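You operate a simulated robot arm through the tools that you are given. There is no shell and no other tool. Be economical: measure what you need, move in short steps, check, and stop when the job is done.

Carry out the task below with a simulated two-armed robot. There is one attempt and no reset: what you move stays moved.

TASK
Hold the purple banded bowl on the container bench top steady with one hand and put the red banded tube in it with the other. Then put the yellow cap from the knee high shelf of the left wire shelving on the hold shelf. Then open the sealing bench drawer. Do these in the order given.

It is judged by the outcome, as a careful person would: the job done as asked, and still so three seconds after it is handed in. It fails if anything else is knocked over, pushed out of place, dropped, spilled or broken. A push-on lid holds only when it is set on centred and level and pressed home; a screw cap is set on level and turned clockwise until tight.

THE ROBOT
Two 7-joint arms with two-finger parallel grippers on one trunk, on a base that drives. Base frame: it is fixed to the floor where the robot stands at the start and does not move with it; the origin is under the middle of the robot, x ahead of it, y to its left, z up; the surface under the hand at the start is at about z = 0.88. Lengths are in m, angles in rad, forces in N, time in s.
The left shoulder is at the start at [0.07, 0.188, 1.169], the right one opposite. With the tool pointing down near the work surface each hand reaches from about 0.34 to 0.8 m from the robot's upright axis, wherever it stands, measured 20 degrees to its own side. Places, roughly: hold shelf [-2.5, 2.8, 1]; purple banded bowl [0.5, -2.25, 1]; sealing bench drawer [0.5, 1.2, 0.8]; yellow cap [-3.25, 3, 0.5]. Payload 3.91 kg a hand.
The tool frame of a hand sits at the grasp point between the pads (the TCP): z along the fingers, y along the line on which they close. The tips reach 0.03 m beyond it. Largest opening 0.11 m; finger width 0.02, thickness 0.01; the body of the gripper, 0.048 by 0.112 m, starts 0.055 m behind the TCP.
Orientation is that of the tool frame in the base frame, as a unit quaternion [x, y, z, w]. With the fingers straight down and closing along the base's y, the tool's x points along the base's -x, its y along +y and its z along -z.

THE INTERFACE
- The arms move only by the tool nudge_tool. It takes "left_plan", "right_plan" or both (then of equal length, played together; a hand with none holds still); each is text: rows parted by semicolons, each of 7 numbers parted by spaces: the shift along the tool's x, y, z in units of 25 mm (1.0 is 25 mm), then the turn, a rotation vector about the tool's x, y, z in units of 6 degrees (1.0 is 6 degrees), then the finger opening in m, from 0 to 0.11. In form: x y z ax ay az claw; .... A call has 1 to 12 rows; each row shifts and turns the commanded pose from where the row before left it, along the tool's axes as they then stand. A call with a number of a shift or a turn outside -1 to 1 is refused whole. Each row takes 0.2 s and may step no farther than 0.05 m and 0.15 rad from the row before; otherwise, or with a gripper value out of range, the whole call is refused. Where a pose cannot be reached the arm comes as near as it can. A force on the tool above 40 N (or 10 N above the force at the start of the call, whichever is more), or a blocked arm, ends the call early, and 0.2 s more pass. Each finger travels about 0.072 m/s and halts on what it meets, pressing with about 30 N; the grip force reading is that of the motor and also rises with nothing between the fingers. The clock runs only during rows and for 0.2 s after the last one: add rows that do not move to give the fingers time. The reply holds the time, the measured pose of the TCP, the force on the tool along the base axes, the opening and the grip force, in the units named above and with some noise, with the torque about the TCP (base axes, N m) and any sound that the robot's microphone picked up.
- Cameras (640 x 400 px; columns grow to the right, rows downward): "scene" is now at [0.1367, 0.0126, 1.3917]; the picture's right is [0.15, -0.99, 0.00], its down [-0.60, -0.09, -0.79] and it looks along [0.79, 0.12, -0.61] (base axes); focal length 291 px, centre (320, 200). "left" rides on the left gripper at [0.072, -0.017, -0.103] in its tool frame; the picture's right is [0.23, 0.97, 0.00], its down [-0.76, 0.18, -0.62] and it looks along [-0.61, 0.14, 0.78] (tool axes); focal length 222 px, centre (320, 200). "right" rides on the right gripper at [0.072, 0.017, -0.103] in its tool frame; the picture's right is [-0.23, 0.97, 0.00], its down [-0.76, -0.18, -0.62] and it looks along [-0.61, -0.14, 0.78] (tool axes); focal length 222 px, centre (320, 200). There is no depth. A picture from a camera that has moved, and an enlarged one, comes with that camera's place and axes in the base frame and with its lens.
- get_image(camera): a new picture of that camera. No time passes.
- slide_trunk(by): slides the trunk up (or, below 0, down) by that many m; the arms and the scene camera ride with it, the base frame stays. It gives what a move gives, with no picture.
- roll_base(legs): drives the robot by 1 to 6 legs, each [ahead, turn to the left] in m and rad, along the robot's own axes; the way and the turn of a leg run together, so that a leg with both is an arc; at most 1.5 m and 3.142 rad a leg. The arms and the cameras ride along, it lands a little off, and it stops where it bumps. It gives what a move gives.
- aim_head(pan, tilt): turns the head with the scene camera to pan (to the left, within 1.501 rad either way) and tilt (down, from -0.506 to 1.204), counted from straight ahead of the robot. It gives what a move gives.
- zoom(camera, box): a new picture of the part [left, top, right, bottom] of that camera's present view, enlarged. No time passes.
- finish_job(): hands the job in; it is judged then, once.

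Go step by step. Nothing tells you exact positions but the pictures and the camera data: compare them with the known pose of the tool, close in by small moves and look again before you grip or let go. The budget is 165 turns and 118 pictures, counting those below and the enlarged ones. Unless the task says otherwise, let go and move clear before handing in, and close with one line.

The tools are called after "Emit:" as a command line: name --argument value ..., lists and objects as JSON in quotes. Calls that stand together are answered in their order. nudge_tool: Moves the arms, as the interface text tells. Its arguments: {"type":"object","properties":{"left_plan":{"type":"string"},"right_plan":{"type":"string"}},"required":[]} The other tools are called the same way: slide_trunk (by) slides the trunk up or down; roll_base (legs) drives the base; aim_head (pan, tilt) turns the head that bears the scene camera; get_image (camera) takes a picture; zoom (camera, box) takes an enlarged picture of a part of a camera's view; finish_job () hands the job in.

At the start:

```text
clock: 0.0
left_position: [0.4963, 0.1814, 1.0916]
left_orientation: [-0.001, 1.0, 0.0, -0.001]
left_wrist_force: [0.1, 0.6, 0.3]
left_torque: [-0.02, -0.03, -0.03]
left_width: 0.1102
left_grasp_force: 0.1
right_position: [0.4384, -0.1282, 1.0612]
right_orientation: [0.002, 1.0, 0.0, 0.001]
right_wrist_force: [0.0, 1.0, 0.5]
right_torque: [0.0, -0.01, 0.01]
right_width: 0.1101
right_grasp_force: 0.0
trunk travel left (down, up): [-0.679, 0.261]
robot x, y, heading: [0.0016, 0.0006, -0.003]
head pan, tilt: [0.15, 0.653]
```

scene: 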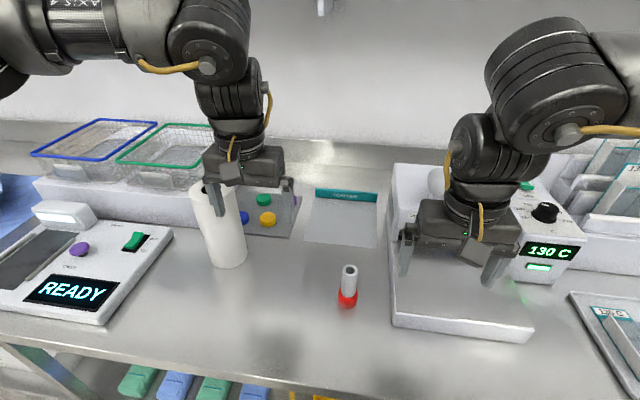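
right: 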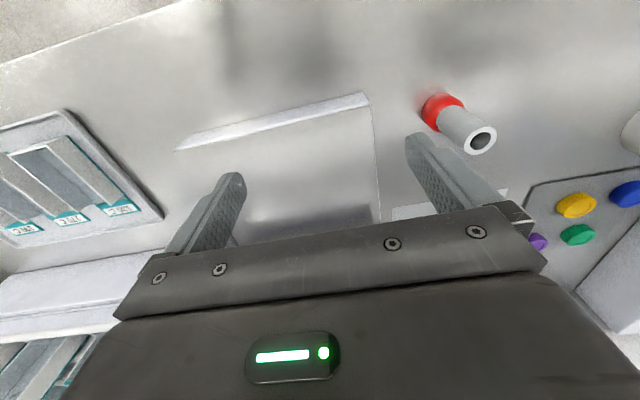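
left: 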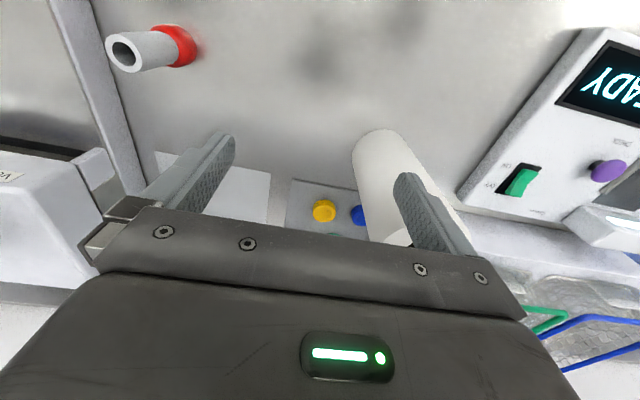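

The red-banded tube stands on the bench in front of me, at about [0.485, 0.01]. I'll zoom in on it before I grip it.

Emit:
zoom --camera "scene" --box '[270, 230, 430, 330]'

Emit:
aim_head --pan -1.2 --tilt 0.4

Emit:
get_image --camera "scene"

```text
4.00 times, centred on (350, 280) of scene
camera zoom: at [0.1367, 0.0126, 1.3917], right [0.15, -0.99, 0.0], down [-0.6, -0.09, -0.79], along [0.79, 0.12, -0.61], focal length 1164 px, centre (200, -120)
```

zoom: 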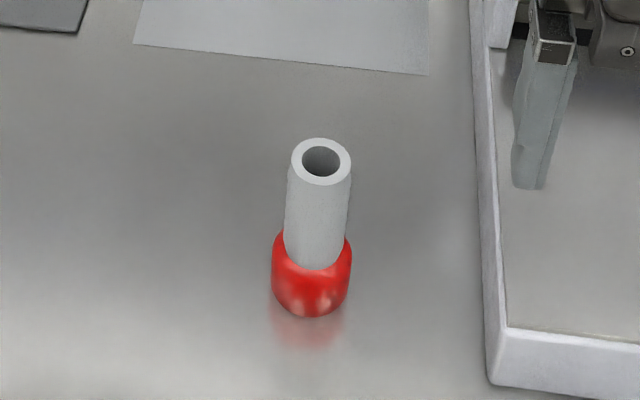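

```text
clock: 1.5
left_position: [0.4959, 0.1807, 1.0923]
left_orientation: [0.0, 1.0, 0.0, 0.0]
left_wrist_force: [-0.8, 0.1, -0.3]
left_torque: [0.0, -0.01, 0.0]
left_width: 0.1099
left_grasp_force: 0.2
right_position: [0.4377, -0.1277, 1.0604]
right_orientation: [0.001, 1.0, 0.0, 0.001]
right_wrist_force: [-0.4, -0.4, -0.1]
right_torque: [-0.02, -0.02, 0.0]
right_width: 0.1102
right_grasp_force: 0.0
trunk travel left (down, up): [-0.679, 0.261]
robot x, y, heading: [-0.0024, 0.0016, 0.001]
head pan, tilt: [-1.201, 0.4]
```

```text
113 pictures are left
camera scene: at [0.0845, -0.0867, 1.4144], right [-0.93, -0.36, 0.0], down [-0.14, 0.36, -0.92], along [0.33, -0.86, -0.39], focal length 291 px, centre (320, 200)
```

scene: 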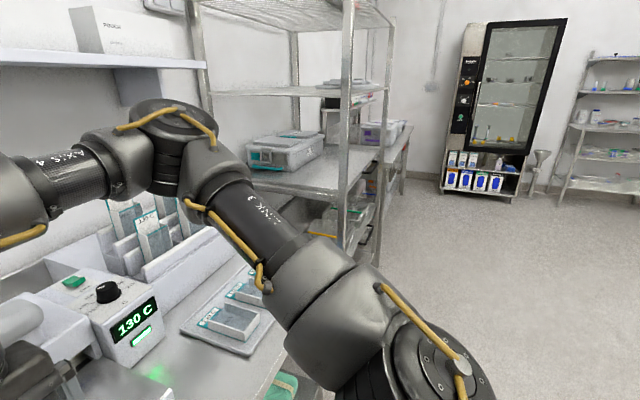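

The tube has a fat red foot and a grey neck, and its top is at about z 0.97. I'll bring the left hand over it and move the right hand aside.

Emit:
nudge_tool --left_plan "0.1 -0.97 0 0 0 0 0.1;0.1 -0.97 0 0 0 0 0.09;0.1 -0.97 0 0 0 0 0.08;0.1 -0.97 0 0 0 0 0.08;0 -0.97 0 0 0 0 0.08;0 -0.97 0 0 0 0 0.08;0 -0.97 0 0 0 0 0.08;0 0 0 0 0 0 0.08" --right_plan "0 -0.5 -1 0 0 0 0.11;0 -0.5 -1 0 0 0 0.11;0 -0.5 -1 0 0 0 0.11;0 -0.5 0 0 0 0 0.11;0 -0.5 0 0 0 0 0.11;0 0 0 0 0 0 0.11;0 0 0 0 0 0 0.11;0 0 0 0 0 0 0.11"

Emit:
aim_head --pan 0.0 --tilt 0.8

Emit:
get_image --camera "scene"

Emit:
get_image --camera "left"

```text
clock: 3.3
left_position: [0.5046, 0.0147, 1.1063]
left_orientation: [0.0, 1.0, 0.0, -0.001]
left_wrist_force: [-0.9, 0.6, -0.2]
left_torque: [0.03, 0.02, 0.01]
left_width: 0.0798
left_grasp_force: 0.1
left hand out of reach, approached as far as the arm can: row 2, 3, 4, 5
right_position: [0.4028, -0.1757, 1.123]
right_orientation: [0.003, 1.0, 0.0, 0.002]
right_wrist_force: [-0.7, -0.2, 0.4]
right_torque: [-0.02, -0.01, -0.03]
right_width: 0.1101
right_grasp_force: 0.1
right hand out of reach, approached as far as the arm can: row 1, 2, 3, 4, 5
trunk travel left (down, up): [-0.679, 0.261]
robot x, y, heading: [0.0013, -0.0027, -0.001]
head pan, tilt: [-1.201, 0.4]
```

```text
clock: 4.7
left_position: [0.5048, 0.0144, 1.1063]
left_orientation: [0.001, 1.0, 0.0, -0.001]
left_wrist_force: [0.0, 0.0, -0.9]
left_torque: [0.02, 0.0, 0.0]
left_width: 0.0802
left_grasp_force: 0.1
right_position: [0.4029, -0.1765, 1.1224]
right_orientation: [0.002, 1.0, -0.001, 0.002]
right_wrist_force: [0.1, 0.1, 0.3]
right_torque: [0.0, 0.0, 0.02]
right_width: 0.1101
right_grasp_force: 0.1
trunk travel left (down, up): [-0.679, 0.261]
robot x, y, heading: [-0.0008, -0.0002, -0.001]
head pan, tilt: [0.0, 0.799]
```

```text
112 pictures are left
camera scene: at [0.1316, -0.0007, 1.3793], right [0.0, -1.0, 0.0], down [-0.72, 0.0, -0.7], along [0.7, 0.0, -0.72], focal length 291 px, centre (320, 200)
```

scene: 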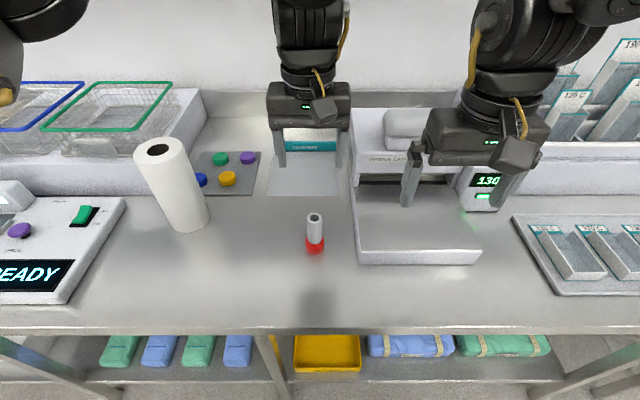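

```text
111 pictures are left
camera left: at [0.4331, -0.0025, 1.2098], right [-0.23, 0.97, 0.0], down [0.76, 0.18, 0.62], along [0.61, 0.14, -0.78], focal length 222 px, centre (320, 200)
```

left: 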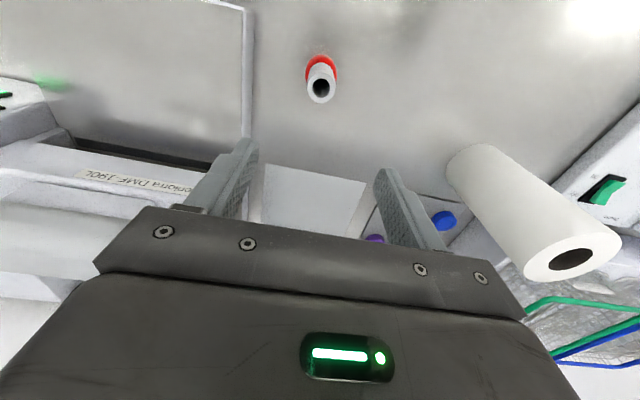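

The cameras agree that the tube is at about (0.485, 0.010). I'll go down part of the way and check the alignment.

Emit:
nudge_tool --left_plan "0.4 -0.1 0.9 0 0 0 0.08;0.4 -0.1 0.9 0 0 0 0.08;0 0 0.5 0 0 0 0.08;0 0 0 0 0 0 0.08"

```text
clock: 5.7
left_position: [0.5154, 0.0188, 1.0698]
left_orientation: [0.001, 1.0, 0.0, -0.001]
left_wrist_force: [0.0, -0.1, 1.3]
left_torque: [-0.04, 0.01, -0.02]
left_width: 0.0798
left_grasp_force: 0.0
left hand out of reach, approached as far as the arm can: row 1, 2
right_position: [0.4035, -0.1761, 1.1212]
right_orientation: [0.002, 1.0, -0.001, 0.001]
right_wrist_force: [-0.3, -0.1, 0.6]
right_torque: [0.02, 0.03, -0.01]
right_width: 0.1101
right_grasp_force: 0.0
trunk travel left (down, up): [-0.679, 0.261]
robot x, y, heading: [0.0017, -0.0003, -0.0]
head pan, tilt: [0.0, 0.799]
```

The left arm is too close to its inner reach limit here. I'll back the base up by 0.1 m.

Emit:
roll_base --legs '[[-0.1, 0]]'

```text
clock: 6.9
left_position: [0.4119, 0.0194, 1.0703]
left_orientation: [0.0, 1.0, -0.001, -0.001]
left_wrist_force: [-0.4, -0.1, 0.4]
left_torque: [-0.02, -0.03, -0.01]
left_width: 0.0802
left_grasp_force: 0.2
right_position: [0.2996, -0.1754, 1.1223]
right_orientation: [0.002, 1.0, 0.0, 0.002]
right_wrist_force: [-0.3, 1.0, -0.1]
right_torque: [-0.01, -0.02, -0.02]
right_width: 0.11
right_grasp_force: 0.1
trunk travel left (down, up): [-0.679, 0.261]
robot x, y, heading: [-0.1015, 0.001, 0.002]
head pan, tilt: [0.0, 0.799]
```

Emit:
nudge_tool --left_plan "-0.9 -0.1 0 0 0 0 0.08;-0.9 -0.1 0.4 0 0 0 0.08;-0.9 -0.1 0.4 0 0 0 0.08;-0.22 -0.08 0.4 0 0 0 0.08;0 0 0.3 0 0 0 0.08;0 0 0 0 0 0 0.08"

Emit:
get_image --camera "left"

Emit:
get_image --camera "scene"

```text
clock: 8.3
left_position: [0.485, 0.0107, 1.0328]
left_orientation: [0.0, 1.0, 0.0, -0.001]
left_wrist_force: [0.1, 0.6, 0.4]
left_torque: [-0.02, -0.02, 0.0]
left_width: 0.0804
left_grasp_force: 0.1
right_position: [0.3, -0.1751, 1.1223]
right_orientation: [0.002, 1.0, 0.0, 0.001]
right_wrist_force: [-0.9, 0.3, -0.1]
right_torque: [0.01, -0.01, -0.03]
right_width: 0.11
right_grasp_force: 0.0
trunk travel left (down, up): [-0.679, 0.261]
robot x, y, heading: [-0.1029, -0.0018, 0.005]
head pan, tilt: [0.0, 0.799]
```

```text
110 pictures are left
camera left: at [0.4131, -0.007, 1.1357], right [-0.23, 0.97, 0.0], down [0.76, 0.18, 0.62], along [0.61, 0.14, -0.78], focal length 222 px, centre (320, 200)
```

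left: 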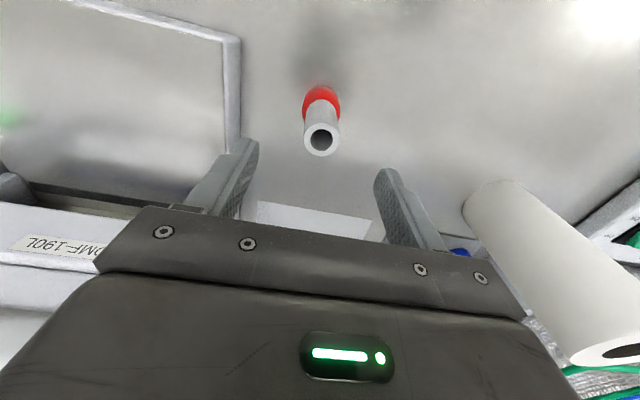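

```text
109 pictures are left
camera scene: at [0.0288, -0.0006, 1.3793], right [0.0, -1.0, 0.0], down [-0.72, 0.0, -0.7], along [0.7, 0.0, -0.72], focal length 291 px, centre (320, 200)
```

scene: 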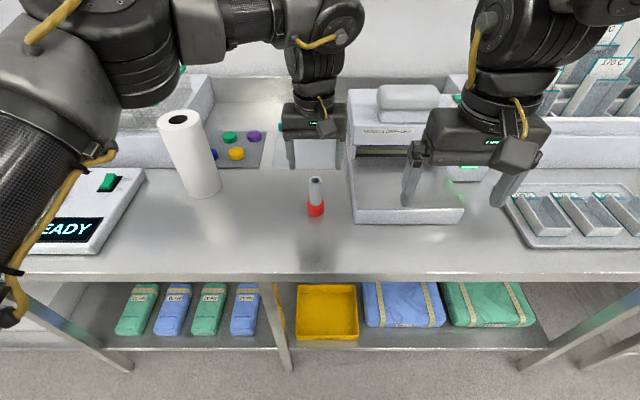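

The hand is lined up. I'll go down to TCP z of about 0.955 and close on the neck.

Emit:
nudge_tool --left_plan "0.03 -0.03 0.8 0 0 0 0.08;0 0 0.8 0 0 0 0.08;0 0 0.8 0 0 0 0.08;0 0 0.7 0 0 0 0.08;0 0 0 0 0 0 0.05;0 0 0 0 0 0 0.02;0 0 0 0 0 0 0.01;0 0 0 0 0 0 0.01;0 0 0 0 0 0 0.01"

Emit:
get_image --camera "left"

```text
clock: 10.3
left_position: [0.4843, 0.0087, 0.9534]
left_orientation: [0.0, 1.0, 0.0, -0.001]
left_wrist_force: [0.0, 0.2, 0.9]
left_torque: [0.0, 0.0, 0.04]
left_width: 0.0279
left_grasp_force: 29.5
right_position: [0.3002, -0.1751, 1.1225]
right_orientation: [0.002, 1.0, 0.0, 0.002]
right_wrist_force: [0.5, -0.1, 0.2]
right_torque: [0.03, 0.01, 0.04]
right_width: 0.1102
right_grasp_force: 0.0
trunk travel left (down, up): [-0.679, 0.261]
robot x, y, heading: [-0.1048, -0.0012, 0.008]
head pan, tilt: [0.0, 0.799]
```

```text
108 pictures are left
camera left: at [0.4122, -0.0089, 1.0563], right [-0.23, 0.97, 0.0], down [0.76, 0.18, 0.62], along [0.61, 0.14, -0.78], focal length 222 px, centre (320, 200)
```

left: 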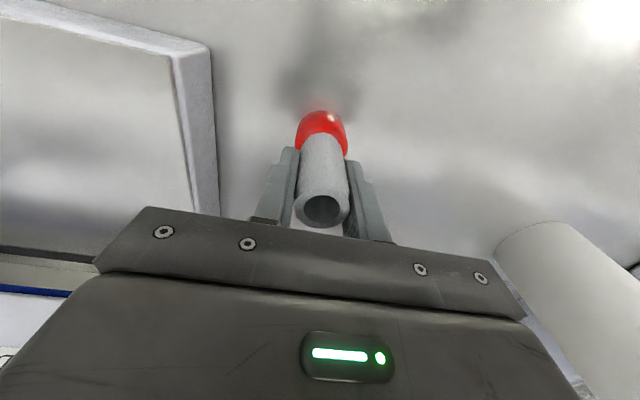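

The tube is gripped at 28 mm. I'll lift it and pull it in a little.

Emit:
nudge_tool --left_plan "0 0 -0.9 0 0 0 0.01;0 0 -0.9 0 0 0 0.01;0 0 -0.9 0 0 0 0.01;0 0 -0.9 0 0 0 0.01;0 0 -0.9 0 0 0 0.01;0 0.5 -0.9 0 0 0 0.01;0 0.5 -0.9 0 0 0 0.01;0 0.5 0 0 0 0 0.01;0 0.5 0 0 0 0 0.01;0 0 0 0 0 0 0.01"

Emit:
roll_base --legs '[[-0.5, 0]]'

Emit:
aim_head --pan -1.2 --tilt 0.4

Emit:
get_image --camera "scene"

Emit:
get_image --camera "left"

```text
clock: 12.5
left_position: [0.4842, 0.0592, 1.1129]
left_orientation: [0.0, 1.0, 0.002, -0.001]
left_wrist_force: [0.2, 0.4, -0.7]
left_torque: [0.0, -0.02, 0.0]
left_width: 0.0282
left_grasp_force: 30.3
right_position: [0.2996, -0.1759, 1.1219]
right_orientation: [0.001, 1.0, 0.001, 0.002]
right_wrist_force: [-0.6, 0.3, 0.6]
right_torque: [0.04, 0.03, 0.01]
right_width: 0.1102
right_grasp_force: 0.0
trunk travel left (down, up): [-0.679, 0.261]
robot x, y, heading: [-0.1021, -0.0035, 0.002]
head pan, tilt: [0.0, 0.799]
```

```text
clock: 15.4
left_position: [-0.0182, 0.0604, 1.1113]
left_orientation: [-0.001, 1.0, 0.0, -0.001]
left_wrist_force: [0.5, -0.3, -0.5]
left_torque: [-0.02, 0.02, 0.03]
left_width: 0.0278
left_grasp_force: 30.2
right_position: [-0.2008, -0.1756, 1.1227]
right_orientation: [0.001, 1.0, 0.0, 0.002]
right_wrist_force: [-1.2, 1.2, 0.1]
right_torque: [0.02, -0.04, -0.02]
right_width: 0.1102
right_grasp_force: 0.0
trunk travel left (down, up): [-0.679, 0.261]
robot x, y, heading: [-0.6049, 0.0005, 0.003]
head pan, tilt: [0.0, 0.799]
```

```text
clock: 16.8
left_position: [-0.0177, 0.0599, 1.1112]
left_orientation: [-0.001, 1.0, 0.0, 0.0]
left_wrist_force: [-0.1, -1.0, 0.3]
left_torque: [-0.01, 0.0, -0.01]
left_width: 0.028
left_grasp_force: 29.9
right_position: [-0.1998, -0.176, 1.1226]
right_orientation: [0.001, 1.0, 0.0, 0.002]
right_wrist_force: [-0.8, -0.2, 0.0]
right_torque: [-0.01, -0.03, -0.01]
right_width: 0.1101
right_grasp_force: 0.0
trunk travel left (down, up): [-0.679, 0.261]
robot x, y, heading: [-0.6047, -0.0018, 0.003]
head pan, tilt: [-1.201, 0.4]
```

```text
107 pictures are left
camera scene: at [-0.5197, -0.0877, 1.4144], right [-0.93, -0.36, 0.0], down [-0.14, 0.36, -0.92], along [0.34, -0.86, -0.39], focal length 291 px, centre (320, 200)
```

scene: 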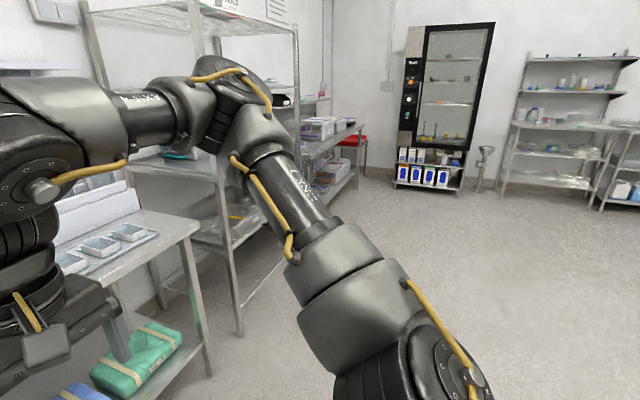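

```text
106 pictures are left
camera left: at [-0.0891, 0.0427, 1.2151], right [-0.23, 0.97, 0.0], down [0.76, 0.18, 0.62], along [0.61, 0.14, -0.78], focal length 222 px, centre (320, 200)
```

left: 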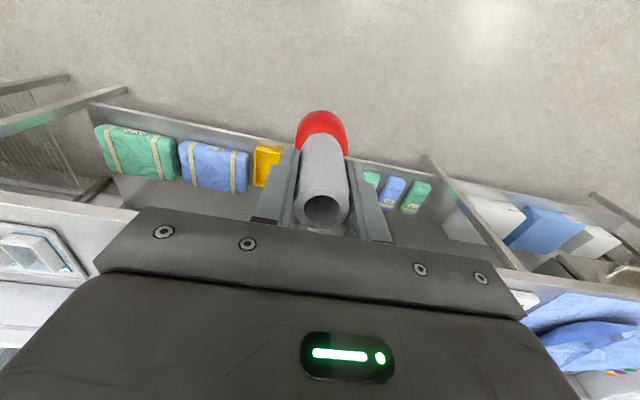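

The way ahead is clear. I'll turn right, drive along past the wire shelving to y of about -2.2, and turn back left.

Emit:
roll_base --legs '[[0, -1.571], [1.2, 0], [1.0, 0], [0, 1.571]]'

Emit:
aim_head --pan 0 --tilt 0.5

Emit:
get_image --camera "scene"

```text
clock: 35.3
left_position: [0.0148, -2.13, 1.112]
left_orientation: [-0.01, 1.0, 0.0, 0.0]
left_wrist_force: [0.9, -0.2, -1.0]
left_torque: [0.01, 0.0, 0.02]
left_width: 0.028
left_grasp_force: 30.1
right_position: [-0.1636, -2.3686, 1.1224]
right_orientation: [-0.007, 1.0, 0.0, 0.002]
right_wrist_force: [0.3, 0.5, -0.4]
right_torque: [0.02, -0.03, 0.03]
right_width: 0.11
right_grasp_force: 0.1
trunk travel left (down, up): [-0.679, 0.261]
robot x, y, heading: [-0.5702, -2.2019, 0.023]
head pan, tilt: [-1.201, 0.4]
```

```text
clock: 36.7
left_position: [0.0168, -2.1316, 1.1117]
left_orientation: [-0.01, 1.0, 0.0, -0.001]
left_wrist_force: [0.2, 0.2, -0.7]
left_torque: [0.0, 0.03, -0.04]
left_width: 0.0282
left_grasp_force: 30.4
right_position: [-0.1625, -2.37, 1.1225]
right_orientation: [-0.007, 1.0, 0.001, 0.002]
right_wrist_force: [1.3, -0.3, -0.4]
right_torque: [0.0, 0.01, -0.03]
right_width: 0.11
right_grasp_force: 0.1
trunk travel left (down, up): [-0.679, 0.261]
robot x, y, heading: [-0.57, -2.2012, 0.026]
head pan, tilt: [0.0, 0.499]
```

```text
105 pictures are left
camera scene: at [-0.4275, -2.1996, 1.4053], right [0.02, -1.0, 0.0], down [-0.48, -0.01, -0.88], along [0.88, 0.02, -0.48], focal length 291 px, centre (320, 200)
```

scene: 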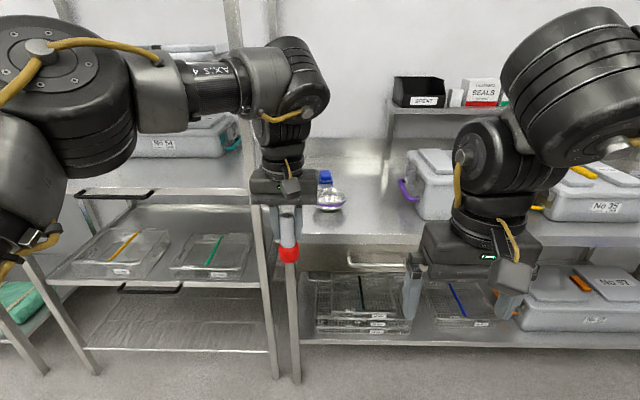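

The bench is ahead, and the small bowl is near its left edge, partly behind the left gripper. I'll zoom in.

Emit:
zoom --camera "scene" --box '[270, 140, 430, 240]'

```text
4.00 times, centred on (350, 190) of scene
camera zoom: at [-0.4275, -2.1996, 1.4053], right [0.02, -1.0, 0.0], down [-0.48, -0.01, -0.88], along [0.88, 0.02, -0.48], focal length 1164 px, centre (200, 240)
```

zoom: 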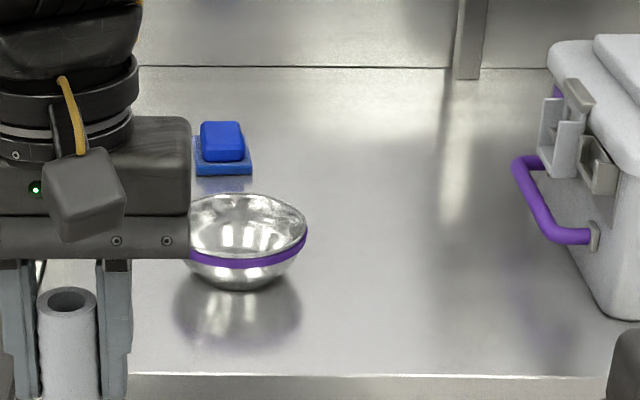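

The bowl is at about [0.44, -2.215], close to the wire-shelf post at y of about -1.97. I'll shift right and face it at an angle so the left elbow stays clear of the post.

Emit:
roll_base --legs '[[0, -1.596], [0.38, 0], [0, 1.921]]'

Emit:
aim_head --pan -0.1 --tilt 0.45

Emit:
get_image --camera "scene"

```text
clock: 47.6
left_position: [-0.037, -2.3291, 1.1127]
left_orientation: [-0.166, 0.986, 0.0, -0.001]
left_wrist_force: [1.2, -0.7, -0.8]
left_torque: [0.03, 0.0, -0.03]
left_width: 0.0278
left_grasp_force: 29.9
right_position: [-0.1335, -2.6115, 1.1228]
right_orientation: [-0.165, 0.986, 0.0, 0.002]
right_wrist_force: [1.1, 0.1, -0.9]
right_torque: [-0.01, -0.02, -0.02]
right_width: 0.11
right_grasp_force: 0.0
trunk travel left (down, up): [-0.679, 0.261]
robot x, y, heading: [-0.5762, -2.5764, 0.332]
head pan, tilt: [0.0, 0.499]
```

```text
clock: 48.2
left_position: [-0.0371, -2.3291, 1.1127]
left_orientation: [-0.165, 0.986, 0.0, -0.001]
left_wrist_force: [0.1, 0.2, 0.6]
left_torque: [0.01, -0.03, 0.0]
left_width: 0.028
left_grasp_force: 30.0
right_position: [-0.1333, -2.6111, 1.1239]
right_orientation: [-0.164, 0.986, 0.001, 0.002]
right_wrist_force: [-0.2, 0.1, 0.2]
right_torque: [0.0, 0.03, -0.01]
right_width: 0.1099
right_grasp_force: 0.0
trunk travel left (down, up): [-0.679, 0.261]
robot x, y, heading: [-0.5725, -2.5785, 0.341]
head pan, tilt: [-0.099, 0.45]
```

```text
103 pictures are left
camera scene: at [-0.4349, -2.5408, 1.4097], right [0.23, -0.97, 0.0], down [-0.42, -0.1, -0.9], along [0.88, 0.21, -0.44], focal length 291 px, centre (320, 200)
```

scene: 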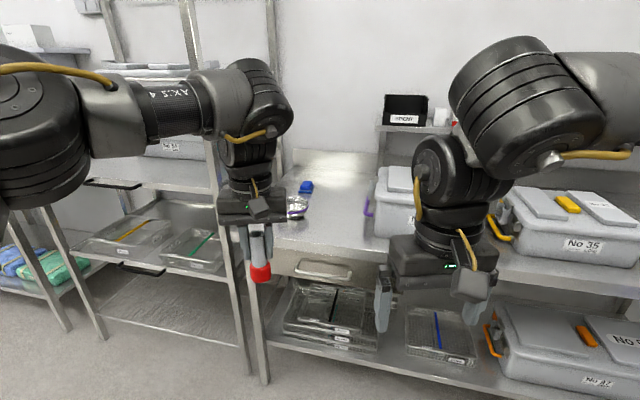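

Emit:
roll_base --legs '[[0.35, 0]]'

Emit:
aim_head --pan -0.05 --tilt 0.65

Emit:
get_image --camera "scene"

Emit:
get_image --camera "right"

```text
clock: 50.5
left_position: [0.2873, -2.2158, 1.1123]
left_orientation: [-0.166, 0.986, 0.0, -0.001]
left_wrist_force: [-0.2, 0.3, 0.2]
left_torque: [-0.03, -0.01, 0.01]
left_width: 0.0278
left_grasp_force: 30.5
right_position: [0.1911, -2.4977, 1.1235]
right_orientation: [-0.164, 0.986, 0.001, 0.002]
right_wrist_force: [0.2, -0.3, -0.1]
right_torque: [-0.01, -0.02, 0.0]
right_width: 0.1099
right_grasp_force: 0.1
trunk travel left (down, up): [-0.679, 0.261]
robot x, y, heading: [-0.2437, -2.4681, 0.337]
head pan, tilt: [-0.099, 0.45]
```

```text
clock: 51.2
left_position: [0.2884, -2.2157, 1.1113]
left_orientation: [-0.165, 0.986, 0.0, -0.001]
left_wrist_force: [0.6, -0.2, 0.4]
left_torque: [-0.01, 0.02, 0.02]
left_width: 0.0278
left_grasp_force: 29.3
right_position: [0.192, -2.4988, 1.1222]
right_orientation: [-0.164, 0.986, 0.001, 0.001]
right_wrist_force: [-0.1, 0.0, 0.4]
right_torque: [-0.01, -0.01, 0.01]
right_width: 0.1098
right_grasp_force: 0.0
trunk travel left (down, up): [-0.679, 0.261]
robot x, y, heading: [-0.2457, -2.4623, 0.33]
head pan, tilt: [-0.051, 0.649]
```

```text
102 pictures are left
camera scene: at [-0.1149, -2.4246, 1.3919], right [0.28, -0.96, 0.0], down [-0.58, -0.17, -0.8], along [0.76, 0.22, -0.6], focal length 291 px, centre (320, 200)
```

scene: 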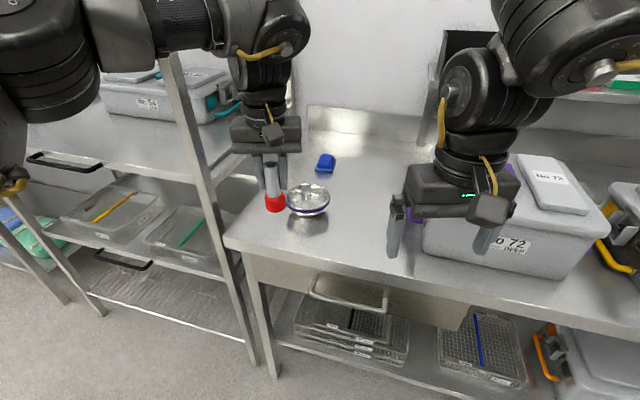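

```text
101 pictures are left
camera right: at [0.117, -2.5071, 1.2243], right [-0.1, 0.99, 0.0], down [0.78, 0.08, 0.63], along [0.62, 0.06, -0.78], focal length 222 px, centre (320, 200)
```

right: 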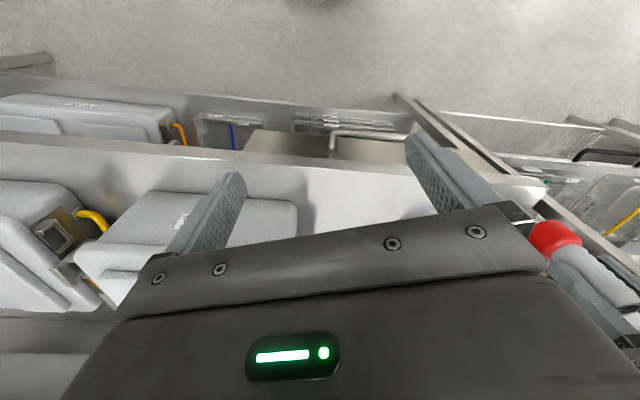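

Emit:
zoom --camera "scene" --box '[240, 150, 400, 250]'

```text
4.00 times, centred on (320, 200) of scene
camera zoom: at [-0.1149, -2.4246, 1.3919], right [0.28, -0.96, 0.0], down [-0.58, -0.17, -0.8], along [0.76, 0.22, -0.6], focal length 1164 px, centre (320, 200)
```

zoom: 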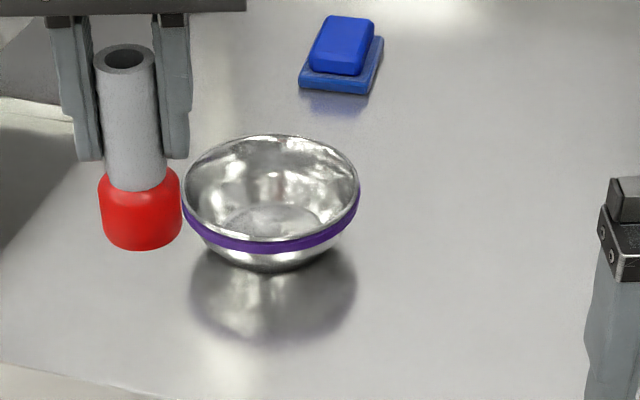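

The bowl centre is at about (0.475, -2.219), with the rim near z 0.93 and a diameter of about 0.12. I'll move the right hand inward, away from box 72, and creep forward.

Emit:
nudge_tool --right_plan "0 0.8 0 0 0 0 0.11;0 0.8 0 0 0 0 0.11;0 0.8 0 0 0 0 0.11;0 0 0 0 0 0 0.11"

Emit:
roll_base --legs '[[0.18, 0]]'

Emit:
get_image --camera "scene"

Emit:
get_image --camera "left"

```text
clock: 52.2
left_position: [0.2881, -2.2174, 1.1114]
left_orientation: [-0.166, 0.986, -0.001, -0.001]
left_wrist_force: [-0.1, 0.1, 0.2]
left_torque: [0.01, 0.0, 0.01]
left_width: 0.0282
left_grasp_force: 29.3
right_position: [0.1728, -2.442, 1.1236]
right_orientation: [-0.165, 0.986, 0.001, 0.002]
right_wrist_force: [-0.2, 0.3, 0.9]
right_torque: [-0.02, 0.0, -0.04]
right_width: 0.1101
right_grasp_force: 0.0
trunk travel left (down, up): [-0.679, 0.261]
robot x, y, heading: [-0.2512, -2.4658, 0.334]
head pan, tilt: [-0.051, 0.649]
```

```text
clock: 53.7
left_position: [0.4565, -2.1559, 1.1123]
left_orientation: [-0.168, 0.986, -0.001, 0.0]
left_wrist_force: [-0.2, 0.2, 1.2]
left_torque: [0.01, 0.01, -0.02]
left_width: 0.028
left_grasp_force: 29.8
right_position: [0.341, -2.3828, 1.1247]
right_orientation: [-0.164, 0.986, 0.001, 0.002]
right_wrist_force: [0.1, -0.2, -0.8]
right_torque: [-0.02, -0.01, -0.01]
right_width: 0.1101
right_grasp_force: 0.1
trunk travel left (down, up): [-0.679, 0.261]
robot x, y, heading: [-0.0753, -2.4048, 0.339]
head pan, tilt: [-0.051, 0.649]
```

```text
99 pictures are left
camera scene: at [0.0532, -2.3653, 1.3921], right [0.28, -0.96, 0.0], down [-0.58, -0.17, -0.8], along [0.76, 0.23, -0.6], focal length 291 px, centre (320, 200)
```

scene: 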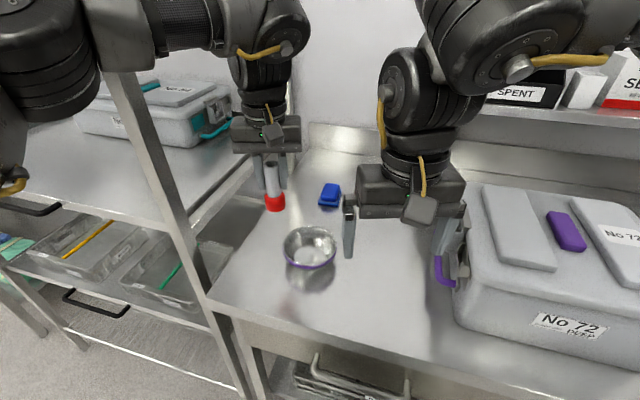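

```text
98 pictures are left
camera left: at [0.3942, -2.1957, 1.2159], right [-0.54, 0.84, 0.0], down [0.66, 0.42, 0.62], along [0.53, 0.33, -0.78], focal length 222 px, centre (320, 200)
```

left: 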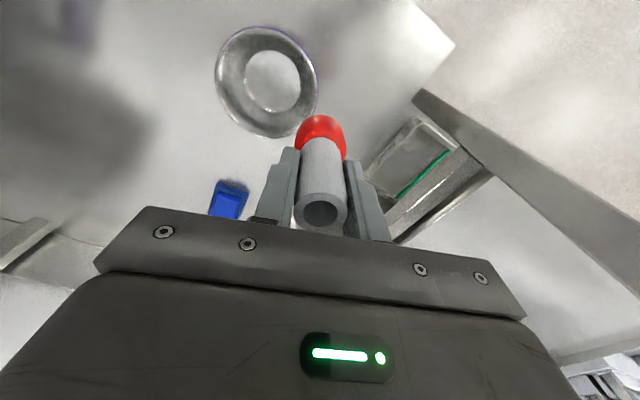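

The bowl centre is confirmed at about (0.473, -2.219), with a radius of 0.06. I'll tilt the right hand 33° so it points left and bring it to the right of the bowl for a rim pinch.

Emit:
nudge_tool --right_plan "-0.9 0 0 -0.69 0 0 0.1;-0.9 0 0 -0.69 0 0 0.09;-0.9 0 0 -0.69 0 0 0.08;-0.9 0 0 -0.69 0 0 0.06;-0.9 0 0 -0.69 0 0 0.05;-0.9 0 0 -0.69 0 0 0.05;-0.9 0 0 -0.69 0 0 0.05;-0.86 0 0 -0.69 0 0 0.05;0 0 0 0 0 0 0.05"

Emit:
get_image --camera "right"

Emit:
get_image --camera "scene"

```text
clock: 55.7
left_position: [0.4568, -2.1556, 1.1121]
left_orientation: [-0.167, 0.986, 0.0, -0.001]
left_wrist_force: [-0.1, 0.7, 0.1]
left_torque: [-0.01, 0.03, 0.0]
left_width: 0.0278
left_grasp_force: 30.1
right_position: [0.5109, -2.3234, 1.1233]
right_orientation: [-0.159, 0.945, 0.283, -0.045]
right_wrist_force: [-0.1, -0.3, -0.1]
right_torque: [-0.01, -0.01, 0.0]
right_width: 0.05
right_grasp_force: 0.0
trunk travel left (down, up): [-0.679, 0.261]
robot x, y, heading: [-0.0787, -2.4047, 0.34]
head pan, tilt: [-0.051, 0.649]
```

```text
97 pictures are left
camera right: at [0.4554, -2.3886, 1.2181], right [-0.05, 0.84, 0.54], down [0.88, -0.22, 0.43], along [0.48, 0.49, -0.73], focal length 222 px, centre (320, 200)
```

right: 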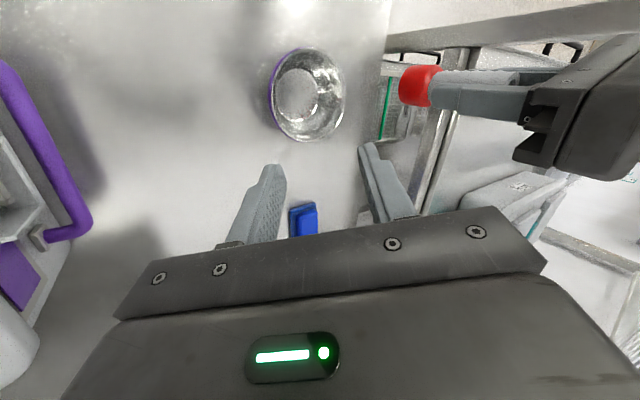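

```text
96 pictures are left
camera scene: at [0.0537, -2.3649, 1.392], right [0.28, -0.96, 0.0], down [-0.58, -0.17, -0.8], along [0.76, 0.23, -0.6], focal length 291 px, centre (320, 200)
```

scene: 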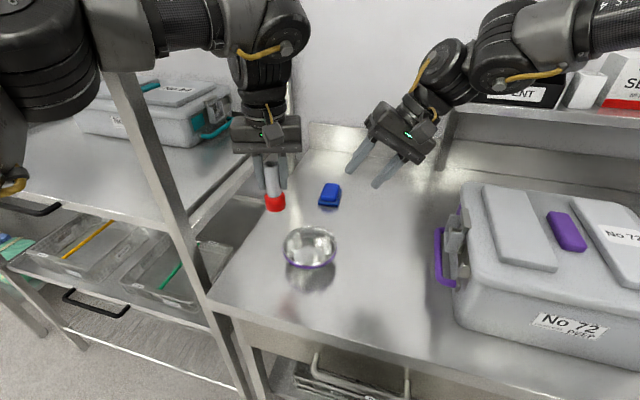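

Emit:
nudge_tool --right_plan "0 -0.5 0.75 0 0 0 0.05;0 -0.5 0.75 0 0 0 0.05;0 -0.5 0.75 0 0 0 0.05;0 -0.5 0.75 0 0 0 0.05;0 -0.5 0.75 0 0 0 0.05;0 0 0.75 0 0 0 0.05;0 0 0 0 0 0 0.05"

Emit:
get_image --camera "right"

Emit:
zoom --camera "scene" --box '[240, 170, 400, 270]'

```text
clock: 57.3
left_position: [0.4573, -2.1556, 1.1123]
left_orientation: [-0.167, 0.986, 0.0, -0.001]
left_wrist_force: [-0.6, -0.3, 0.1]
left_torque: [0.0, -0.01, 0.03]
left_width: 0.0282
left_grasp_force: 29.9
right_position: [0.491, -2.28, 1.0139]
right_orientation: [-0.158, 0.945, 0.281, -0.045]
right_wrist_force: [0.0, -0.2, 0.1]
right_torque: [0.0, -0.04, 0.01]
right_width: 0.05
right_grasp_force: 0.1
right hand out of reach, approached as far as the arm can: row 2, 3, 4, 5
trunk travel left (down, up): [-0.679, 0.261]
robot x, y, heading: [-0.0753, -2.4051, 0.337]
head pan, tilt: [-0.051, 0.649]
```

```text
95 pictures are left
camera right: at [0.4354, -2.3452, 1.109], right [-0.05, 0.84, 0.53], down [0.88, -0.22, 0.43], along [0.48, 0.49, -0.73], focal length 222 px, centre (320, 200)
```

right: 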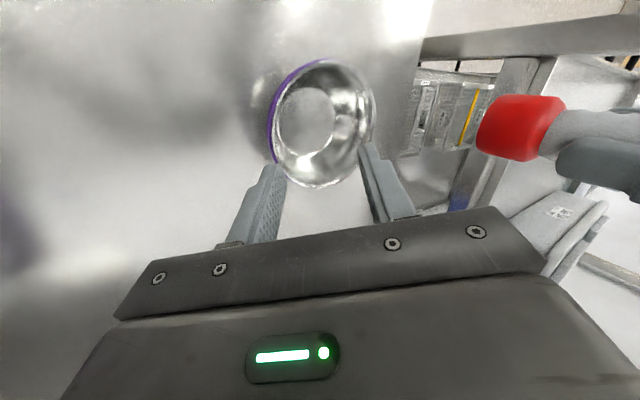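

```text
4.00 times, centred on (320, 220) of scene
camera zoom: at [0.0541, -2.3654, 1.3919], right [0.28, -0.96, 0.0], down [-0.58, -0.17, -0.8], along [0.76, 0.23, -0.6], focal length 1164 px, centre (320, 120)
```

zoom: 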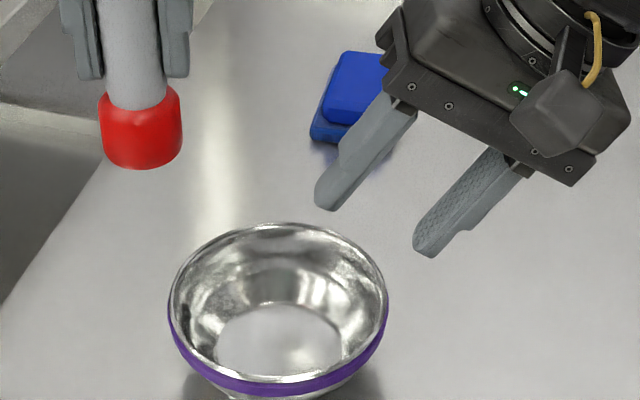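

Emit:
nudge_tool --right_plan "0 -0.6 0 0 0 0 0.05;0 -0.6 0 0 0 0 0.05;0 -0.52 0 0 0 0 0.05;0 0 0 0 0 0 0.05"

Emit:
get_image --camera "right"

```text
clock: 58.3
left_position: [0.4574, -2.156, 1.112]
left_orientation: [-0.167, 0.986, 0.0, -0.001]
left_wrist_force: [0.2, 0.0, -1.0]
left_torque: [-0.04, -0.03, 0.0]
left_width: 0.028
left_grasp_force: 30.1
right_position: [0.4898, -2.2817, 1.0103]
right_orientation: [-0.157, 0.945, 0.283, -0.046]
right_wrist_force: [-0.2, 0.2, -0.4]
right_torque: [0.0, 0.01, 0.02]
right_width: 0.0503
right_grasp_force: 0.1
right hand out of reach, approached as far as the arm can: row 1, 2, 3
trunk travel left (down, up): [-0.679, 0.261]
robot x, y, heading: [-0.0762, -2.4052, 0.341]
head pan, tilt: [-0.051, 0.649]
```

```text
93 pictures are left
camera right: at [0.434, -2.3463, 1.1054], right [-0.05, 0.84, 0.53], down [0.88, -0.22, 0.43], along [0.48, 0.49, -0.73], focal length 222 px, centre (320, 200)
```

right: 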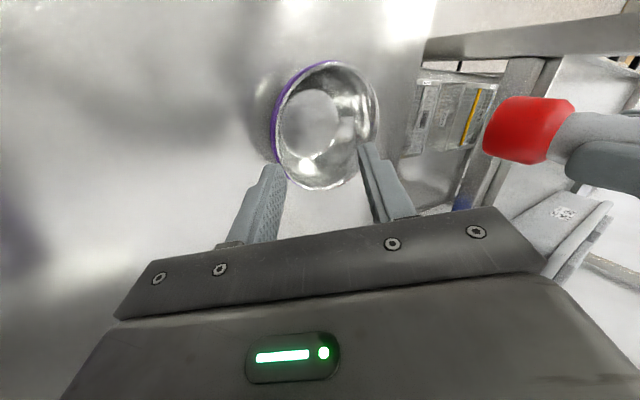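

The right arm is folded too close to its shoulder. I'll back the base up 0.1 m to give both arms room.

Emit:
roll_base --legs '[[-0.1, 0]]'

Emit:
nudge_tool --left_plan "-0.8 0 0 0 0 0 0.01;-0.8 0 0 0 0 0 0.01;-0.8 0 0 0 0 0 0.01;-0.8 0 0 0 0 0 0.01;-0.8 0 0 0 0 0 0.01;0 0 0 0 0 0 0.01" --right_plan "-0.8 -0.5 0 0 0 0 0.05;-0.8 -0.5 0 0 0 0 0.05;-0.8 -0.5 0 0 0 0 0.05;-0.8 0 0 0 0 0 0.05;-0.8 0 0 0 0 0 0.05;0 0 0 0 0 0 0.05"

```text
clock: 59.5
left_position: [0.3624, -2.1896, 1.1118]
left_orientation: [-0.167, 0.986, -0.001, 0.0]
left_wrist_force: [-1.1, 0.6, -0.7]
left_torque: [0.03, 0.0, 0.0]
left_width: 0.028
left_grasp_force: 30.3
right_position: [0.3948, -2.3156, 1.0104]
right_orientation: [-0.156, 0.946, 0.282, -0.045]
right_wrist_force: [-0.6, 0.1, -0.2]
right_torque: [0.0, 0.01, 0.01]
right_width: 0.0501
right_grasp_force: 0.1
trunk travel left (down, up): [-0.679, 0.261]
robot x, y, heading: [-0.1735, -2.4385, 0.338]
head pan, tilt: [-0.051, 0.649]
```

```text
clock: 60.9
left_position: [0.4197, -2.1681, 1.1128]
left_orientation: [-0.167, 0.986, 0.0, 0.0]
left_wrist_force: [-0.4, 1.1, -0.3]
left_torque: [-0.03, -0.09, 0.0]
left_width: 0.0279
left_grasp_force: 30.3
left hand out of reach, approached as far as the arm can: row 4, 5
right_position: [0.4852, -2.2789, 1.009]
right_orientation: [-0.153, 0.946, 0.283, -0.048]
right_wrist_force: [0.9, 1.0, -0.1]
right_torque: [0.01, 0.0, 0.01]
right_width: 0.0504
right_grasp_force: 0.0
right hand out of reach, approached as far as the arm can: row 1, 2, 3
trunk travel left (down, up): [-0.679, 0.261]
robot x, y, heading: [-0.1739, -2.4406, 0.335]
head pan, tilt: [-0.051, 0.649]
```

Emit:
aim_head --pan -0.05 --tilt 0.35

Emit:
get_image --camera "scene"

```text
clock: 61.7
left_position: [0.4204, -2.1678, 1.112]
left_orientation: [-0.167, 0.986, 0.0, -0.001]
left_wrist_force: [-0.9, 0.6, -1.1]
left_torque: [0.02, 0.02, 0.01]
left_width: 0.0279
left_grasp_force: 29.3
right_position: [0.484, -2.2783, 1.0085]
right_orientation: [-0.153, 0.946, 0.283, -0.048]
right_wrist_force: [0.8, 0.5, -0.1]
right_torque: [0.01, 0.02, 0.02]
right_width: 0.0501
right_grasp_force: 0.2
trunk travel left (down, up): [-0.679, 0.261]
robot x, y, heading: [-0.1708, -2.4418, 0.34]
head pan, tilt: [-0.051, 0.351]
```

```text
92 pictures are left
camera scene: at [-0.0343, -2.3965, 1.4189], right [0.28, -0.96, 0.0], down [-0.33, -0.1, -0.94], along [0.9, 0.27, -0.34], focal length 291 px, centre (320, 200)
```

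scene: 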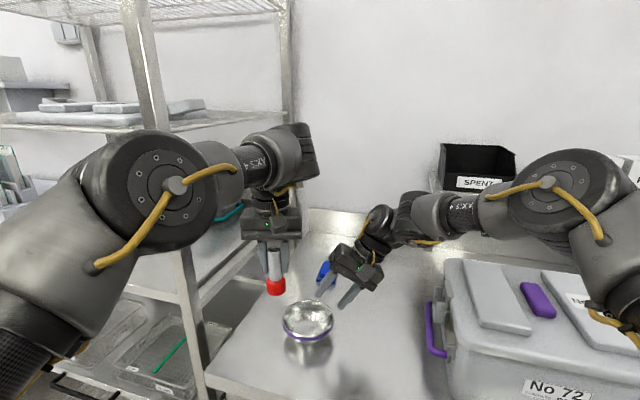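

Since the right arm's sideways reach is limited here, I'll use the trunk to lower both hands straight down. First a small correction to the right hand.

Emit:
nudge_tool --right_plan "-0.36 -0.15 -0.1 0 0 0 0.05;0 -0.15 -0.1 0 0 0 0.05;0 0 0 0 0 0 0.05"

```text
clock: 62.5
left_position: [0.4194, -2.1693, 1.1114]
left_orientation: [-0.166, 0.986, 0.0, -0.001]
left_wrist_force: [0.1, -1.1, -0.5]
left_torque: [0.0, -0.01, -0.03]
left_width: 0.0281
left_grasp_force: 29.9
right_position: [0.4948, -2.2786, 1.013]
right_orientation: [-0.154, 0.945, 0.284, -0.047]
right_wrist_force: [0.4, 0.1, 0.6]
right_torque: [-0.01, -0.01, 0.02]
right_width: 0.0502
right_grasp_force: 0.0
right hand out of reach, approached as far as the arm can: row 1, 2
trunk travel left (down, up): [-0.679, 0.261]
robot x, y, heading: [-0.1699, -2.4403, 0.338]
head pan, tilt: [-0.051, 0.351]
```

Emit:
slide_trunk --by -0.055

Emit:
get_image --camera "right"

Emit:
zoom --camera "scene" --box '[230, 250, 390, 350]'

```text
clock: 63.4
left_position: [0.4188, -2.1674, 1.0559]
left_orientation: [-0.167, 0.986, 0.0, -0.001]
left_wrist_force: [-0.5, 0.1, -1.1]
left_torque: [0.0, -0.01, -0.03]
left_width: 0.028
left_grasp_force: 30.2
right_position: [0.4944, -2.2792, 0.9576]
right_orientation: [-0.154, 0.945, 0.284, -0.048]
right_wrist_force: [-0.7, -0.9, 0.1]
right_torque: [-0.02, 0.02, 0.02]
right_width: 0.0501
right_grasp_force: 0.1
trunk travel left (down, up): [-0.624, 0.316]
robot x, y, heading: [-0.1712, -2.4386, 0.334]
head pan, tilt: [-0.051, 0.351]
```

```text
91 pictures are left
camera right: at [0.4384, -2.3428, 1.0527], right [-0.04, 0.84, 0.54], down [0.88, -0.22, 0.42], along [0.47, 0.49, -0.73], focal length 222 px, centre (320, 200)
```

right: 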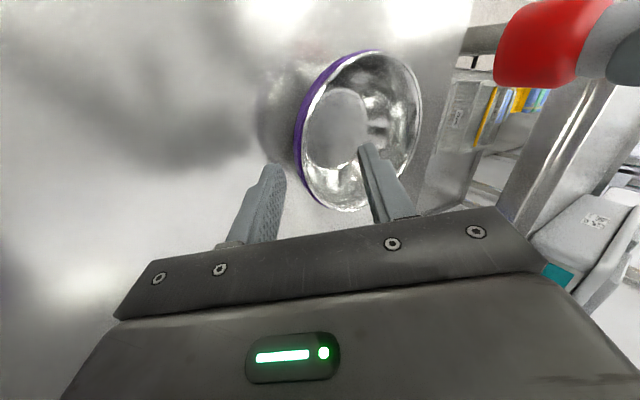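

```text
4.00 times, centred on (310, 300) of scene
camera zoom: at [-0.0348, -2.3967, 1.364], right [0.28, -0.96, 0.0], down [-0.33, -0.1, -0.94], along [0.9, 0.27, -0.34], focal length 1164 px, centre (360, -200)
```

zoom: 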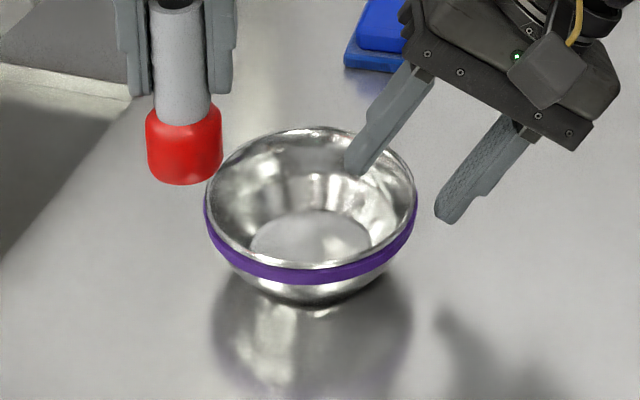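

The fingers straddle the right rim. I'll go down another 18 mm and close gently.

Emit:
slide_trunk --by -0.019

Emit:
nudge_tool --right_plan "0 0 0 0 0 0 0.035;0 0 0 0 0 0 0.025;0 0 0 0 0 0 0.018;0 0 0 0 0 0 0.012;0 0 0 0 0 0 0.008"

Emit:
get_image --camera "right"

Emit:
zoom --camera "scene" --box '[230, 250, 390, 350]'

```text
clock: 64.1
left_position: [0.4181, -2.1684, 1.0376]
left_orientation: [-0.167, 0.986, 0.0, -0.001]
left_wrist_force: [0.4, 0.0, -0.3]
left_torque: [-0.01, -0.02, -0.02]
left_width: 0.028
left_grasp_force: 29.9
right_position: [0.4934, -2.2792, 0.9394]
right_orientation: [-0.153, 0.945, 0.283, -0.049]
right_wrist_force: [-0.4, -0.5, 0.1]
right_torque: [-0.02, -0.04, 0.08]
right_width: 0.05
right_grasp_force: 0.1
trunk travel left (down, up): [-0.605, 0.335]
robot x, y, heading: [-0.1714, -2.4353, 0.341]
head pan, tilt: [-0.051, 0.351]
```

```text
clock: 65.3
left_position: [0.4189, -2.1684, 1.0377]
left_orientation: [-0.167, 0.986, -0.001, -0.001]
left_wrist_force: [0.5, 0.6, -0.1]
left_torque: [0.0, 0.0, -0.01]
left_width: 0.0279
left_grasp_force: 30.0
right_position: [0.4952, -2.2787, 0.9386]
right_orientation: [-0.153, 0.946, 0.283, -0.047]
right_wrist_force: [0.9, 1.0, 2.4]
right_torque: [0.05, 0.01, -0.04]
right_width: 0.009
right_grasp_force: 1.9
trunk travel left (down, up): [-0.605, 0.335]
robot x, y, heading: [-0.1731, -2.441, 0.338]
head pan, tilt: [-0.051, 0.351]
```

```text
89 pictures are left
camera right: at [0.4387, -2.3427, 1.0333], right [-0.04, 0.84, 0.54], down [0.88, -0.22, 0.42], along [0.47, 0.49, -0.73], focal length 222 px, centre (320, 200)
```

right: 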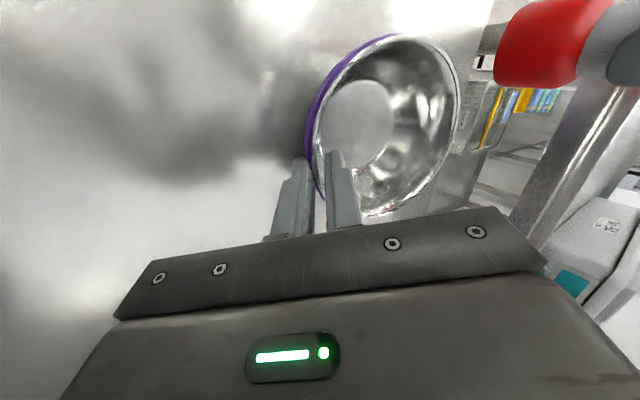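

```text
4.00 times, centred on (310, 300) of scene
camera zoom: at [-0.0344, -2.3965, 1.3449], right [0.28, -0.96, 0.0], down [-0.33, -0.1, -0.94], along [0.9, 0.27, -0.34], focal length 1164 px, centre (360, -200)
```

zoom: 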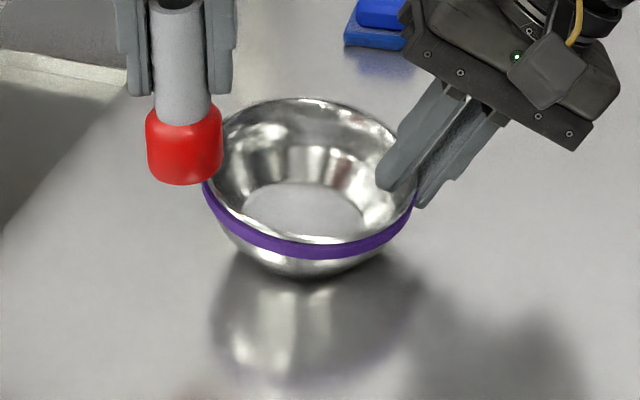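

Emit:
nudge_tool --right_plan "0 0 0 0 0 0 0.006;0 0 0 0 0 0 0.004;0 0 0 0 0 0 0.003;0 0 0 0 0 0 0.003"

Emit:
zoom --camera "scene" --box '[230, 250, 390, 350]'

```text
clock: 66.3
left_position: [0.4189, -2.1689, 1.0393]
left_orientation: [-0.167, 0.986, 0.0, -0.001]
left_wrist_force: [-0.4, 0.3, 0.0]
left_torque: [0.02, 0.0, 0.01]
left_width: 0.0279
left_grasp_force: 29.9
right_position: [0.4933, -2.2782, 0.9399]
right_orientation: [-0.154, 0.945, 0.284, -0.048]
right_wrist_force: [0.3, 0.6, -1.4]
right_torque: [-0.09, -0.05, 0.02]
right_width: 0.0069
right_grasp_force: 29.9
trunk travel left (down, up): [-0.605, 0.335]
robot x, y, heading: [-0.1731, -2.4408, 0.335]
head pan, tilt: [-0.051, 0.351]
```

```text
4.00 times, centred on (310, 300) of scene
camera zoom: at [-0.0342, -2.3965, 1.3449], right [0.28, -0.96, 0.0], down [-0.33, -0.1, -0.94], along [0.9, 0.27, -0.34], focal length 1164 px, centre (360, -200)
```

zoom: 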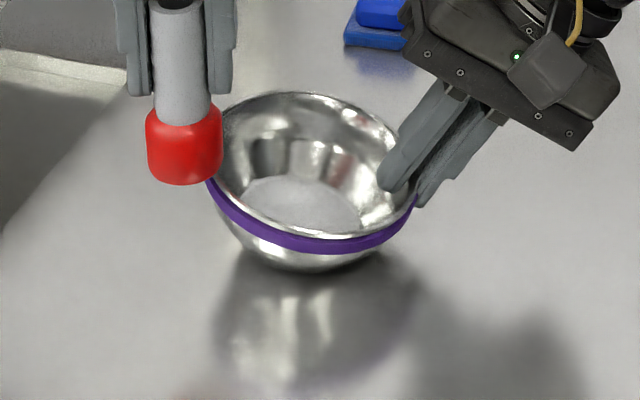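

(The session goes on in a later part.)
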